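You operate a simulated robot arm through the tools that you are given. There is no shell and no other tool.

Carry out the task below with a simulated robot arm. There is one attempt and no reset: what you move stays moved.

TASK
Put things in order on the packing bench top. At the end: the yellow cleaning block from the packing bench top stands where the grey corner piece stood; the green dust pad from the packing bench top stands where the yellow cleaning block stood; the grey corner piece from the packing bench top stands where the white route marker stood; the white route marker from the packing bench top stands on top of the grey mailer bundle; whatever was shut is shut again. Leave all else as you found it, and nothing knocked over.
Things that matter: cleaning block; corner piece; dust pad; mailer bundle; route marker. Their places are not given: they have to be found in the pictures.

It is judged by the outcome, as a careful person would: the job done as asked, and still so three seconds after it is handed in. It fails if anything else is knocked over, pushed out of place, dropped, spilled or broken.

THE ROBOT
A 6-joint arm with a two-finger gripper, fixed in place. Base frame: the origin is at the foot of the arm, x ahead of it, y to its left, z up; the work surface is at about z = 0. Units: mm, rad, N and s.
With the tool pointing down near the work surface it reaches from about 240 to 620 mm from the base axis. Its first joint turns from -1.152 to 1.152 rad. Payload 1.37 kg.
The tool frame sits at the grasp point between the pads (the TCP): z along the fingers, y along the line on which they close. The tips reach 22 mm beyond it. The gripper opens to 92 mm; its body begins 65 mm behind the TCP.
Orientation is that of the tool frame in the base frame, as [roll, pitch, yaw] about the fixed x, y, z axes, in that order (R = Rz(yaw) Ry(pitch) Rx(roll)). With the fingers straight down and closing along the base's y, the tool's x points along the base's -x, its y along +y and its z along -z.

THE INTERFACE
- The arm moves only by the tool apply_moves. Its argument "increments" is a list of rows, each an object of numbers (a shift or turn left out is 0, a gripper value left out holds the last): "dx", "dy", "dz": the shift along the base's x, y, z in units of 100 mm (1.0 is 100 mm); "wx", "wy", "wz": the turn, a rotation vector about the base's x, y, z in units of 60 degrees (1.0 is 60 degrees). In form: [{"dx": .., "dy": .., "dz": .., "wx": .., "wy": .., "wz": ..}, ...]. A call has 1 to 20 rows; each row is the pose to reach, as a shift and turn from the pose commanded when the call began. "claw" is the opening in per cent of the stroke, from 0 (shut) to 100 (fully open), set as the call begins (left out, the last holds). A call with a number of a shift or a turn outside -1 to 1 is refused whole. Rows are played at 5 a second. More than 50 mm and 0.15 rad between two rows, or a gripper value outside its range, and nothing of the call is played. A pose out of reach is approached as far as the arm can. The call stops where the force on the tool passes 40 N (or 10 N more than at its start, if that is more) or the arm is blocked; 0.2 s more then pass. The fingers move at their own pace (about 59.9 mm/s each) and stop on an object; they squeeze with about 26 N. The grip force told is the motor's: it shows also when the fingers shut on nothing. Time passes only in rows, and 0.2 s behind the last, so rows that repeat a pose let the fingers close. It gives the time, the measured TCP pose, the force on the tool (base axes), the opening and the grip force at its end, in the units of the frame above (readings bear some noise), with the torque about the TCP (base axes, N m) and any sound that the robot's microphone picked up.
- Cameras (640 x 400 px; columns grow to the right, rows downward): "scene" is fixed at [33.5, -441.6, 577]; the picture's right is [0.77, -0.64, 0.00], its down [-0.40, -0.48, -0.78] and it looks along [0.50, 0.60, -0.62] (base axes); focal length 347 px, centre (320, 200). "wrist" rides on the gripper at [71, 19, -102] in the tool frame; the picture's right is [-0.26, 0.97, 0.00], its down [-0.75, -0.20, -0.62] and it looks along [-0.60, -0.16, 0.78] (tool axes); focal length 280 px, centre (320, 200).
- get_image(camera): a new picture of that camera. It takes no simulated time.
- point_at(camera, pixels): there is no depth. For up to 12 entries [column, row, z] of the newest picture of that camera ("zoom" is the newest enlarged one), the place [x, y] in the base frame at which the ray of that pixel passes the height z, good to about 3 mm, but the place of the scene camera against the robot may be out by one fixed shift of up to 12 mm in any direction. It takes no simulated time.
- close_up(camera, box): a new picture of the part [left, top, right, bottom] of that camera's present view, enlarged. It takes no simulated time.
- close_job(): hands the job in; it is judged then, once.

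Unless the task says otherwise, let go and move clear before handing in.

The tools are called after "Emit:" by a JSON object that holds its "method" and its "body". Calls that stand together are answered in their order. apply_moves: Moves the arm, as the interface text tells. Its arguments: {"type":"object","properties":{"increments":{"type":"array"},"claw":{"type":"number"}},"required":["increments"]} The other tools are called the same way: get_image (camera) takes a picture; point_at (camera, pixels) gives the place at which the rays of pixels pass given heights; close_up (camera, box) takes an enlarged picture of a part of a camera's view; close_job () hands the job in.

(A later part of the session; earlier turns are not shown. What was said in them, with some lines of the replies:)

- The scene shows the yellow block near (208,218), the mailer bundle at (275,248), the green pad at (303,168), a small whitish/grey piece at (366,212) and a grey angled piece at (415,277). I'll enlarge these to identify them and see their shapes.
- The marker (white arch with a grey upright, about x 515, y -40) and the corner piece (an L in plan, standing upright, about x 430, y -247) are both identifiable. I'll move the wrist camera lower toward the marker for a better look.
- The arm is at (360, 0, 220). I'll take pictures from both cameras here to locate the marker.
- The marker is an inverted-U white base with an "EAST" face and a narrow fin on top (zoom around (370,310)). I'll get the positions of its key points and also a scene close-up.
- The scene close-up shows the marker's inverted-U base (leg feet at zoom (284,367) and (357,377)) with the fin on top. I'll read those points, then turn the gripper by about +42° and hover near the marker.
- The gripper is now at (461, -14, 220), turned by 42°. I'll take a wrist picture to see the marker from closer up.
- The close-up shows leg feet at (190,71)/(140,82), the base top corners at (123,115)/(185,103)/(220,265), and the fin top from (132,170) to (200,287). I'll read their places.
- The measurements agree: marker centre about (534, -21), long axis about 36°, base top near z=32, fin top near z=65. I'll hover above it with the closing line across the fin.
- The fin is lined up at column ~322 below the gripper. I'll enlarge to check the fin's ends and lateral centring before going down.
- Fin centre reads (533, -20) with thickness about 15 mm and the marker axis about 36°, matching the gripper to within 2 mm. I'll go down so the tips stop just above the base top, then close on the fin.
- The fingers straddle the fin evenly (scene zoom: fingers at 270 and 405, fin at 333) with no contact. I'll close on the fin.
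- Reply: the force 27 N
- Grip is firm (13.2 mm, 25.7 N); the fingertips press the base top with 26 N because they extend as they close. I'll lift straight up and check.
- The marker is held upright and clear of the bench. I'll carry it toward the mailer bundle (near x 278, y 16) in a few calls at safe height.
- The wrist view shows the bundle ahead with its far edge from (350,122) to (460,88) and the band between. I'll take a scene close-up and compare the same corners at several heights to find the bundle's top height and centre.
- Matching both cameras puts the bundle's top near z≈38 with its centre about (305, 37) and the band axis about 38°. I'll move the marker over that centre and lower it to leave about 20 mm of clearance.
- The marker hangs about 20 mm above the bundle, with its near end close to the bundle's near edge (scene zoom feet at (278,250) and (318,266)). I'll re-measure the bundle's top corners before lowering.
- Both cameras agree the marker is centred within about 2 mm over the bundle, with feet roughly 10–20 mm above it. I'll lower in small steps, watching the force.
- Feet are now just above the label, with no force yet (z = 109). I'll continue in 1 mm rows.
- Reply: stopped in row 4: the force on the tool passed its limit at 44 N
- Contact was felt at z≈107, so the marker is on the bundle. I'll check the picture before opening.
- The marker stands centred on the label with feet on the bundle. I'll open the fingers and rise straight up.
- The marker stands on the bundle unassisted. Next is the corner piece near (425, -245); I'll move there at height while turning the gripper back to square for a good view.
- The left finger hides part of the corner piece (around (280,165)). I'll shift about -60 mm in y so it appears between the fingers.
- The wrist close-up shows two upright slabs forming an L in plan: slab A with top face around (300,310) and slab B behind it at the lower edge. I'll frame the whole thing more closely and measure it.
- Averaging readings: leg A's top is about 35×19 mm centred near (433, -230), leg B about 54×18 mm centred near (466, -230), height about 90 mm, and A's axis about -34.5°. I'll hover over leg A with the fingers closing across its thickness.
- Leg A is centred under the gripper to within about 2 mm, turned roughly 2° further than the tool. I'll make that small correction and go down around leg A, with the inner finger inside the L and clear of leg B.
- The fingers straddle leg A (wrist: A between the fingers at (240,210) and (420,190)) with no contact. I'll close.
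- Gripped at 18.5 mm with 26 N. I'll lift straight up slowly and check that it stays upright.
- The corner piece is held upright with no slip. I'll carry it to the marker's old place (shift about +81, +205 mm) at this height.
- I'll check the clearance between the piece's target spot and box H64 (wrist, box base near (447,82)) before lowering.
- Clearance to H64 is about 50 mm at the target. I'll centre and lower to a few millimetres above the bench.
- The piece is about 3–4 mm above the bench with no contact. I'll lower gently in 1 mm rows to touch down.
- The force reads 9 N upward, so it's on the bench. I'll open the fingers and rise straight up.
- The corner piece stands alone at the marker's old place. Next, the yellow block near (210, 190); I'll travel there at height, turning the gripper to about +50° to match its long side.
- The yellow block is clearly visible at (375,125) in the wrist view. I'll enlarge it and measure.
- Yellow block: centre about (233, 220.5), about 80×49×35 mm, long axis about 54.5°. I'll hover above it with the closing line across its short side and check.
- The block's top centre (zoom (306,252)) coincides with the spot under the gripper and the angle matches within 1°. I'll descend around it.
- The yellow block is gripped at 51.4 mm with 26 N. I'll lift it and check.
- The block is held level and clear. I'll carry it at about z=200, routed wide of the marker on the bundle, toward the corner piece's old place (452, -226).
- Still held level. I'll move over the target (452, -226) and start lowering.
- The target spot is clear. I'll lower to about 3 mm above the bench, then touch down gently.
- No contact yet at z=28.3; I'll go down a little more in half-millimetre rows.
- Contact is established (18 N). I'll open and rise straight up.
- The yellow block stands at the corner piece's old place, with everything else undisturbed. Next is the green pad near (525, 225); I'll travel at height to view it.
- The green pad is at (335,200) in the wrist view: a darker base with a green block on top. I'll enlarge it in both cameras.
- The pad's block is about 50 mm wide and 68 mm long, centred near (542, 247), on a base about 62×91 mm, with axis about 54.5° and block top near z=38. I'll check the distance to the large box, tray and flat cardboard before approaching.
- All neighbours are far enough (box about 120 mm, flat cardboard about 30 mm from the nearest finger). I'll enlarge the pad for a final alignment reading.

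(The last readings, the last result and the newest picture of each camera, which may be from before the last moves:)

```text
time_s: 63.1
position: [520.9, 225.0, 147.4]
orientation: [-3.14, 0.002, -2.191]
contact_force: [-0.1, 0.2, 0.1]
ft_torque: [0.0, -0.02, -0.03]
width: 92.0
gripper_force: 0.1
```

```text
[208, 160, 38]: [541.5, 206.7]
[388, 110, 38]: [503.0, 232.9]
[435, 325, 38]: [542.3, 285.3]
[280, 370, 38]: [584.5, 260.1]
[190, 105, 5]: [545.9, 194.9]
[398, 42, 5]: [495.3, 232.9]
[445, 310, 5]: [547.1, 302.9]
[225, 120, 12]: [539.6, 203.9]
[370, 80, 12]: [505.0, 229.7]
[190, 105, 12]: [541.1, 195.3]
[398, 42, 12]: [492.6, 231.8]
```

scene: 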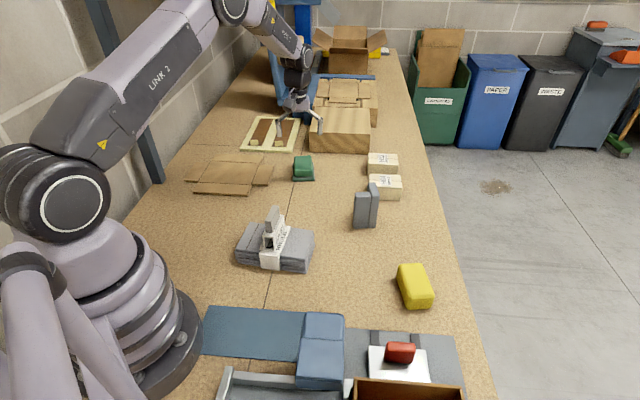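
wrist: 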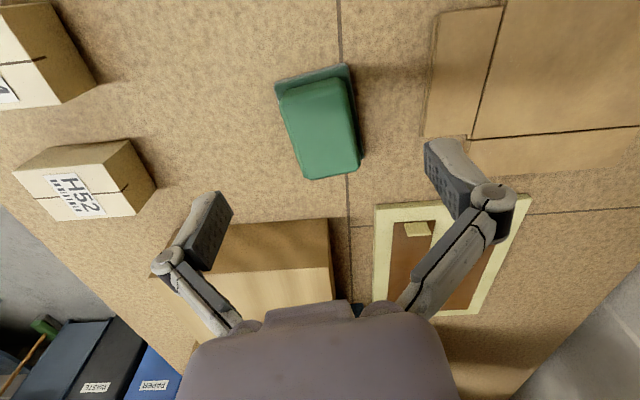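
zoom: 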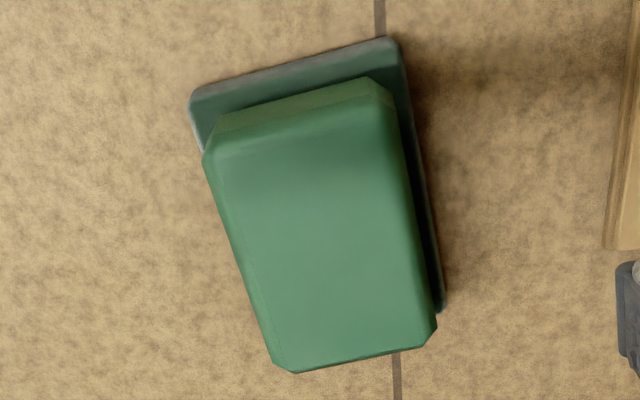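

The pad's block centre reads (542.8, 246.7), axis 54°, matching the tool angle. I'll centre and descend until the tips are just above the pad's base.

Emit:
{"method": "apply_moves", "body": {"increments": [{"dx": 0.114, "dy": 0.114}, {"dx": 0.228, "dy": 0.227}, {"dx": 0.228, "dy": 0.227, "dz": -0.2}, {"dx": 0.228, "dy": 0.227, "dz": -0.4}, {"dx": 0.228, "dy": 0.227, "dz": -0.6}, {"dx": 0.228, "dy": 0.227, "dz": -0.6}]}}

Emit:
{"method": "apply_moves", "body": {"increments": [{"dz": -0.15}, {"dz": -0.3}, {"dz": -0.4}, {"dz": -0.463}, {"dz": -0.463}]}}

Emit:
{"method": "get_image", "body": {"camera": "wrist"}}

Emit:
{"method": "close_up", "body": {"camera": "scene", "box": [260, 110, 360, 200]}}

```text
time_s: 64.5
position: [543.9, 247.7, 88.6]
orientation: [-3.14, 0.002, -2.192]
contact_force: [0.1, 0.1, -1.3]
ft_torque: [-0.01, -0.03, -0.01]
width: 92.1
gripper_force: 0.1
```

```text
time_s: 65.7
position: [542.7, 248.6, 42.3]
orientation: [-3.139, 0.001, -2.192]
contact_force: [0.1, 0.1, 0.8]
ft_torque: [0.02, 0.01, 0.0]
width: 92.2
gripper_force: 0.1
```

```text
taken
```

wrist: 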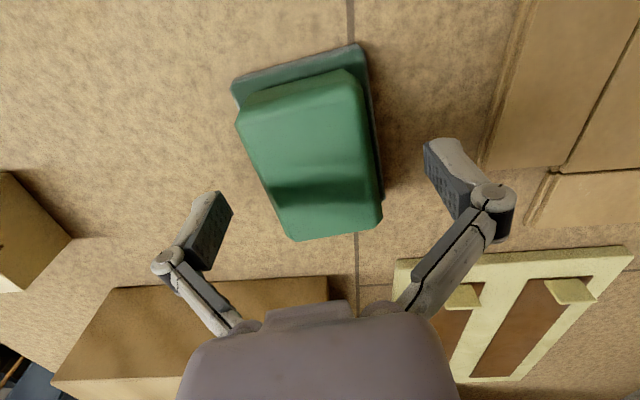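

```text
4.44 times, centred on (310, 155) of scene
```

zoom: 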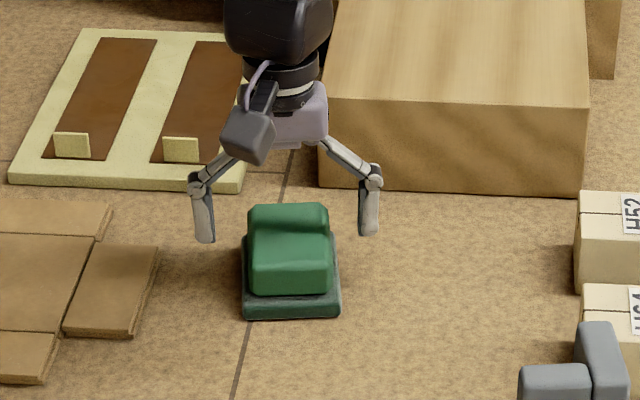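

Well centred with the pad between the fingers and no contact. I'll close.

Emit:
{"method": "apply_moves", "body": {"increments": [{"dz": 0}, {"dz": 0}, {"dz": 0}, {"dz": 0}, {"dz": 0}, {"dz": 0}], "claw": 0}}

Emit:
{"method": "get_image", "body": {"camera": "wrist"}}

Emit:
{"method": "close_up", "body": {"camera": "scene", "box": [260, 110, 360, 200]}}

```text
time_s: 67.1
position: [543.2, 248.1, 42.2]
orientation: [3.141, 0.001, -2.191]
contact_force: [-0.3, -1.6, 6.0]
ft_torque: [-0.08, 0.06, -0.05]
width: 53.3
gripper_force: 26.1
```

```text
taken
```

wrist: 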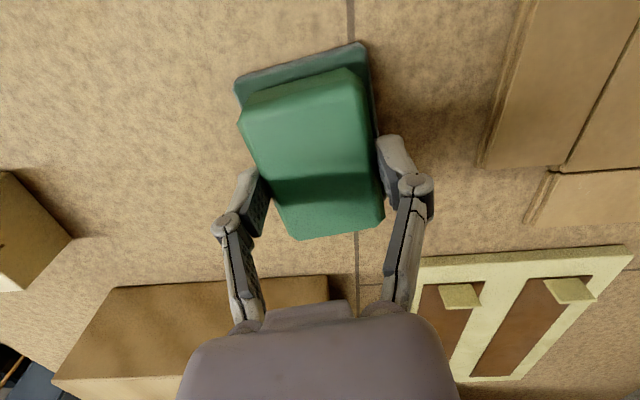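

```text
4.44 times, centred on (310, 155) of scene
```

zoom: 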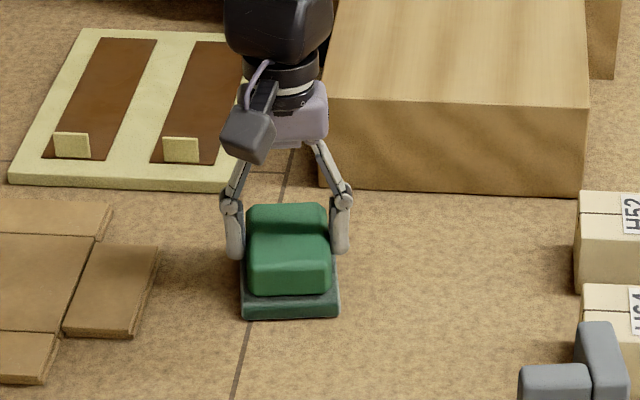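

Gripped at 53.3 mm with 26 N. I'll lift about 30 mm and check that the base comes up with the block.

Emit:
{"method": "apply_moves", "body": {"increments": [{"dz": 0.03}, {"dz": 0.08}, {"dz": 0.16}, {"dz": 0.25}, {"dz": 0.35}, {"dz": 0.35}]}}

Emit:
{"method": "get_image", "body": {"camera": "wrist"}}

Emit:
{"method": "close_up", "body": {"camera": "scene", "box": [260, 110, 360, 200]}}

```text
time_s: 68.5
position: [542.7, 247.2, 76.3]
orientation: [-3.141, 0.001, -2.19]
contact_force: [-0.3, 0.3, -1.1]
ft_torque: [-0.02, 0.0, 0.01]
width: 53.6
gripper_force: 26.1
```

```text
taken
```

wrist: 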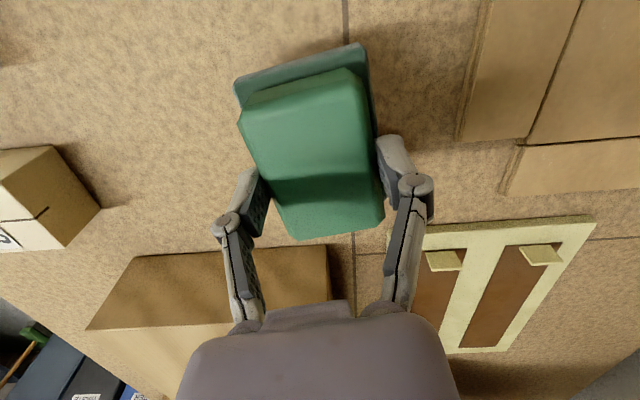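

```text
4.44 times, centred on (310, 155) of scene
```

zoom: 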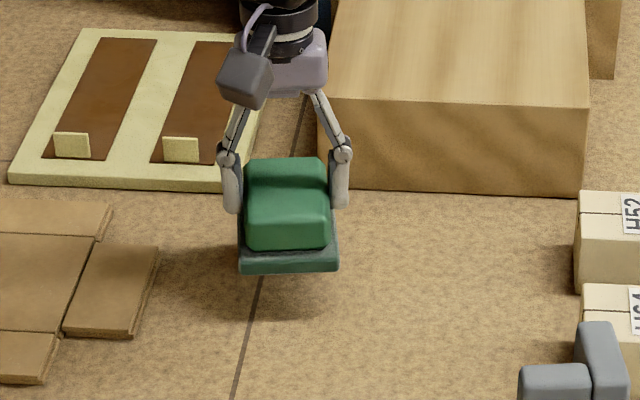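

The whole pad with its base lifts together and stays level. I'll raise it further and carry it to the yellow block's old place (233, 220.5).

Emit:
{"method": "apply_moves", "body": {"increments": [{"dz": 0.2}, {"dz": 0.4}, {"dx": -0.2, "dy": -0.02, "dz": 0.6}, {"dx": -0.5, "dy": -0.04, "dz": 0.73}, {"dx": -0.8, "dy": -0.06, "dz": 0.73}]}}

Emit:
{"method": "apply_moves", "body": {"increments": [{"dx": -0.25, "dy": -0.02}, {"dx": -0.5, "dy": -0.04}, {"dx": -0.75, "dy": -0.06}, {"dx": -1.0, "dy": -0.08}]}}

Emit:
{"method": "apply_moves", "body": {"increments": [{"dx": -0.25, "dy": -0.02}, {"dx": -0.5, "dy": -0.04}, {"dx": -0.75, "dy": -0.06}, {"dx": -1.0, "dy": -0.08}]}}

Emit:
{"method": "apply_moves", "body": {"increments": [{"dx": -0.15, "dy": -0.02}, {"dx": -0.298, "dy": -0.047}, {"dx": -0.298, "dy": -0.047}]}}

Emit:
{"method": "get_image", "body": {"camera": "wrist"}}

Emit:
{"method": "get_image", "body": {"camera": "scene"}}

```text
time_s: 69.7
position: [463.8, 242.6, 151.8]
orientation: [-3.139, 0.003, -2.19]
contact_force: [-0.1, -0.6, -0.8]
ft_torque: [0.0, 0.0, -0.03]
width: 53.4
gripper_force: 26.0
```

```text
time_s: 70.7
position: [363.6, 234.5, 149.4]
orientation: [-3.14, 0.001, -2.191]
contact_force: [1.1, 0.5, -0.7]
ft_torque: [-0.02, 0.02, -0.02]
width: 53.3
gripper_force: 25.5
```

```text
time_s: 71.7
position: [263.1, 224.3, 149.7]
orientation: [-3.141, 0.002, -2.189]
contact_force: [-0.5, 0.0, -0.9]
ft_torque: [-0.01, -0.03, 0.03]
width: 53.2
gripper_force: 26.3
```

```text
time_s: 72.5
position: [234.1, 221.0, 148.9]
orientation: [3.14, 0.001, -2.19]
contact_force: [0.3, 0.2, -1.4]
ft_torque: [0.0, 0.01, -0.01]
width: 53.3
gripper_force: 26.1
```

```text
taken
```

wrist: 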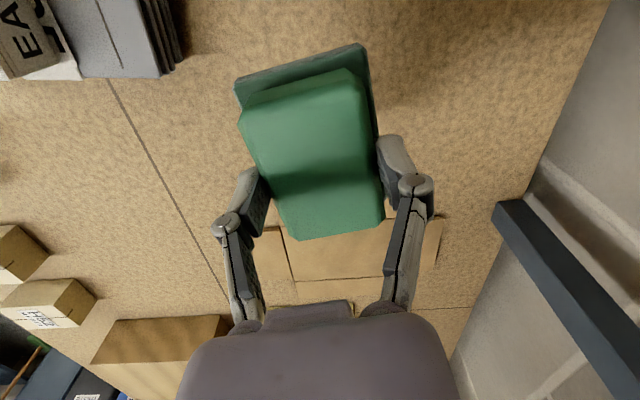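

```text
taken
```

scene: 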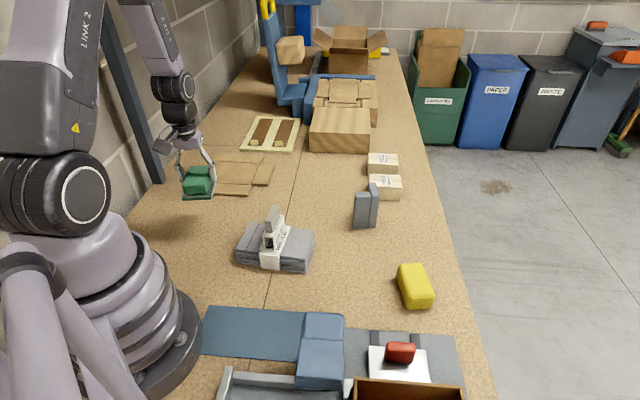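

The pad is level over the target. I'll lower it to just above the bench and then touch down in 1 mm rows.

Emit:
{"method": "apply_moves", "body": {"increments": [{"dz": -0.25}, {"dz": -0.5}, {"dz": -0.7}, {"dz": -0.85}, {"dz": -0.95}, {"dz": -1.0}, {"dz": -1.0}]}}

Emit:
{"method": "apply_moves", "body": {"increments": [{"dz": -0.02}, {"dz": -0.035}, {"dz": -0.045}, {"dz": -0.055}, {"dz": -0.055}]}}

Emit:
{"method": "close_up", "body": {"camera": "scene", "box": [160, 150, 260, 250]}}

```text
time_s: 74.1
position: [232.2, 220.2, 50.6]
orientation: [-3.139, 0.003, -2.191]
contact_force: [-0.8, 0.6, -0.6]
ft_torque: [-0.03, -0.02, -0.01]
width: 53.2
gripper_force: 25.8
```

```text
time_s: 75.3
position: [232.5, 221.4, 43.3]
orientation: [3.141, 0.001, -2.189]
contact_force: [1.2, -0.2, -0.5]
ft_torque: [0.02, -0.01, 0.05]
width: 53.1
gripper_force: 25.7
```

```text
4.00 times, centred on (210, 200) of scene
```

zoom: 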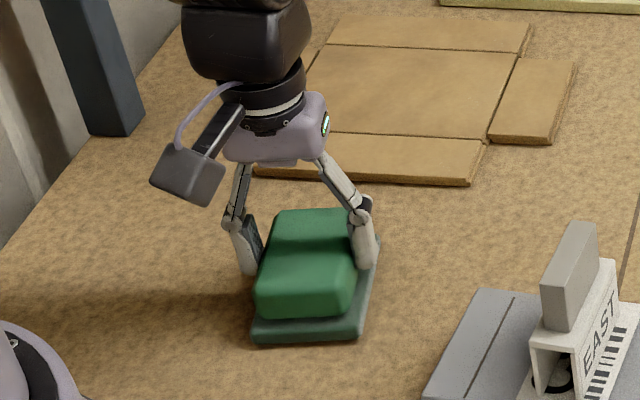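

Emit:
{"method": "apply_moves", "body": {"increments": [{"dz": -0.008}, {"dz": -0.015}, {"dz": -0.02}, {"dz": -0.02}]}}

```text
time_s: 76.3
position: [233.3, 220.0, 42.1]
orientation: [-3.142, 0.002, -2.19]
contact_force: [0.3, -4.8, 16.0]
ft_torque: [-0.06, -0.04, -0.03]
width: 53.5
gripper_force: 26.1
```

Contact reads 16 N at z=42, the same height as when it was gripped. I'll open and rise straight up.

Emit:
{"method": "apply_moves", "body": {"increments": [{"dz": 0.005}, {"dz": 0.005}, {"dz": 0.005}, {"dz": 0.005}], "claw": 95}}

Emit:
{"method": "apply_moves", "body": {"increments": [{"dz": 0.1}, {"dz": 0.25}, {"dz": 0.5}, {"dz": 0.75}, {"dz": 1.0}]}}

Emit:
{"method": "apply_moves", "body": {"increments": [{"dz": 0.25}, {"dz": 0.5}, {"dz": 0.7}, {"dz": 0.7}]}}

Emit:
{"method": "get_image", "body": {"camera": "scene"}}

Emit:
{"method": "get_image", "body": {"camera": "wrist"}}

```text
time_s: 77.3
position: [233.5, 220.5, 43.2]
orientation: [-3.141, 0.002, -2.191]
contact_force: [-0.2, 0.1, -0.4]
ft_torque: [-0.02, -0.01, -0.02]
width: 87.5
gripper_force: 0.1
```

```text
time_s: 78.5
position: [232.5, 219.9, 142.3]
orientation: [-3.142, 0.003, -2.19]
contact_force: [0.5, -0.6, -0.1]
ft_torque: [0.02, -0.03, 0.0]
width: 87.4
gripper_force: 0.0
```

```text
time_s: 79.5
position: [234.6, 220.9, 213.7]
orientation: [3.141, 0.002, -2.191]
contact_force: [0.0, 0.5, -0.5]
ft_torque: [0.0, -0.02, 0.02]
width: 87.4
gripper_force: 0.0
```

```text
taken
```

scene: 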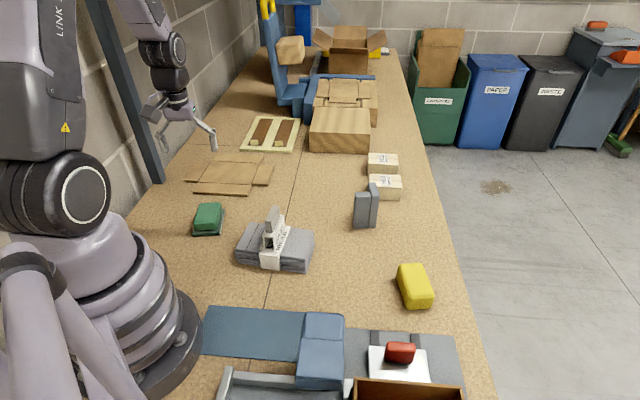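

```text
taken
```

wrist: 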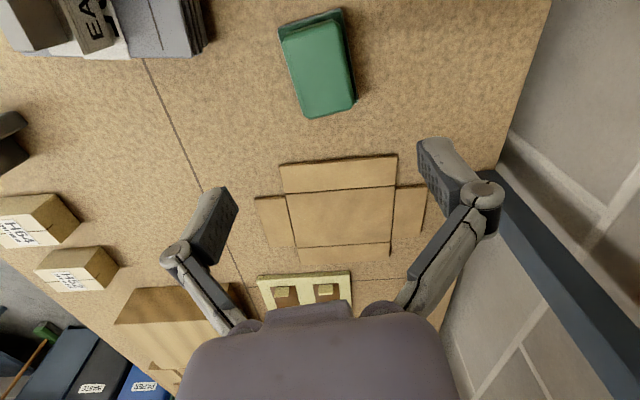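

All four items are placed. I'll check each with close-ups before handing in.

Emit:
{"method": "close_up", "body": {"camera": "scene", "box": [180, 190, 330, 290]}}

Emit:
{"method": "close_up", "body": {"camera": "scene", "box": [330, 145, 450, 315]}}

```text
4.00 times, centred on (255, 240) of scene
```

zoom: 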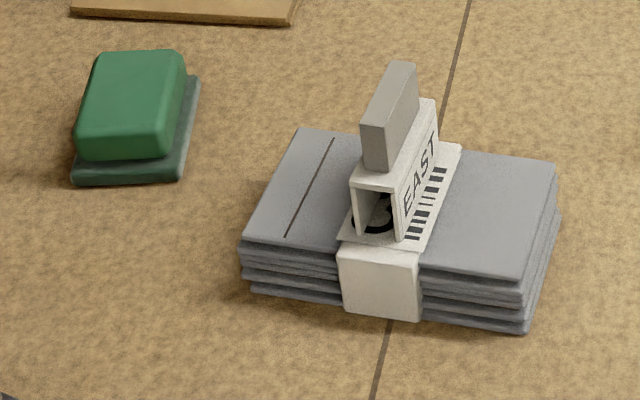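

```text
2.35 times, centred on (390, 230) of scene
```

zoom: 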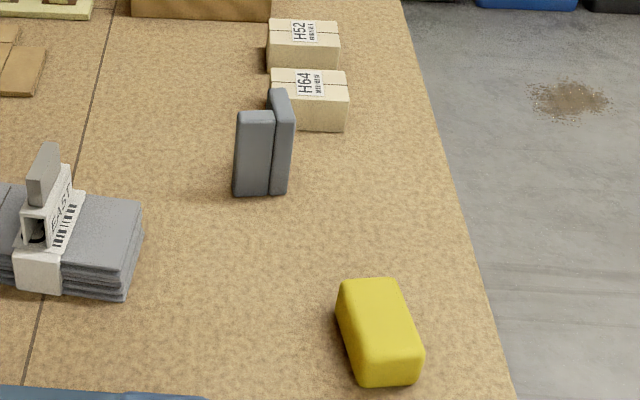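

The marker stands on the bundle's label, the corner piece stands where the marker was, the yellow block where the corner piece was, and the green pad where the yellow block was. The bundle and boxes have not moved, nothing was opened, and the gripper is open and clear, so I'll hand in.

Emit:
{"method": "close_job", "body": {}}

```text
The job is handed in.
```

I moved all four items and handed the job in. The final pictures show each one upright and in place:

- **White route marker:** it stands on top of the grey mailer bundle, centred on the label.
- **Grey corner piece:** it stands where the marker stood.
- **Yellow cleaning block:** it stands where the corner piece stood.
- **Green dust pad:** it stands, with its base, where the yellow block stood.

The bundle, boxes and other things on the bench look unmoved. I opened nothing, so nothing needed shutting again. At hand-in the gripper was open and clear of everything.

I found each place from the pictures, so positions should be good to a few millimetres. The corner piece is L-shaped and has no single obvious centre. I used a point midway between the middle of its outline and its centre of mass, which are about 10 mm apart.
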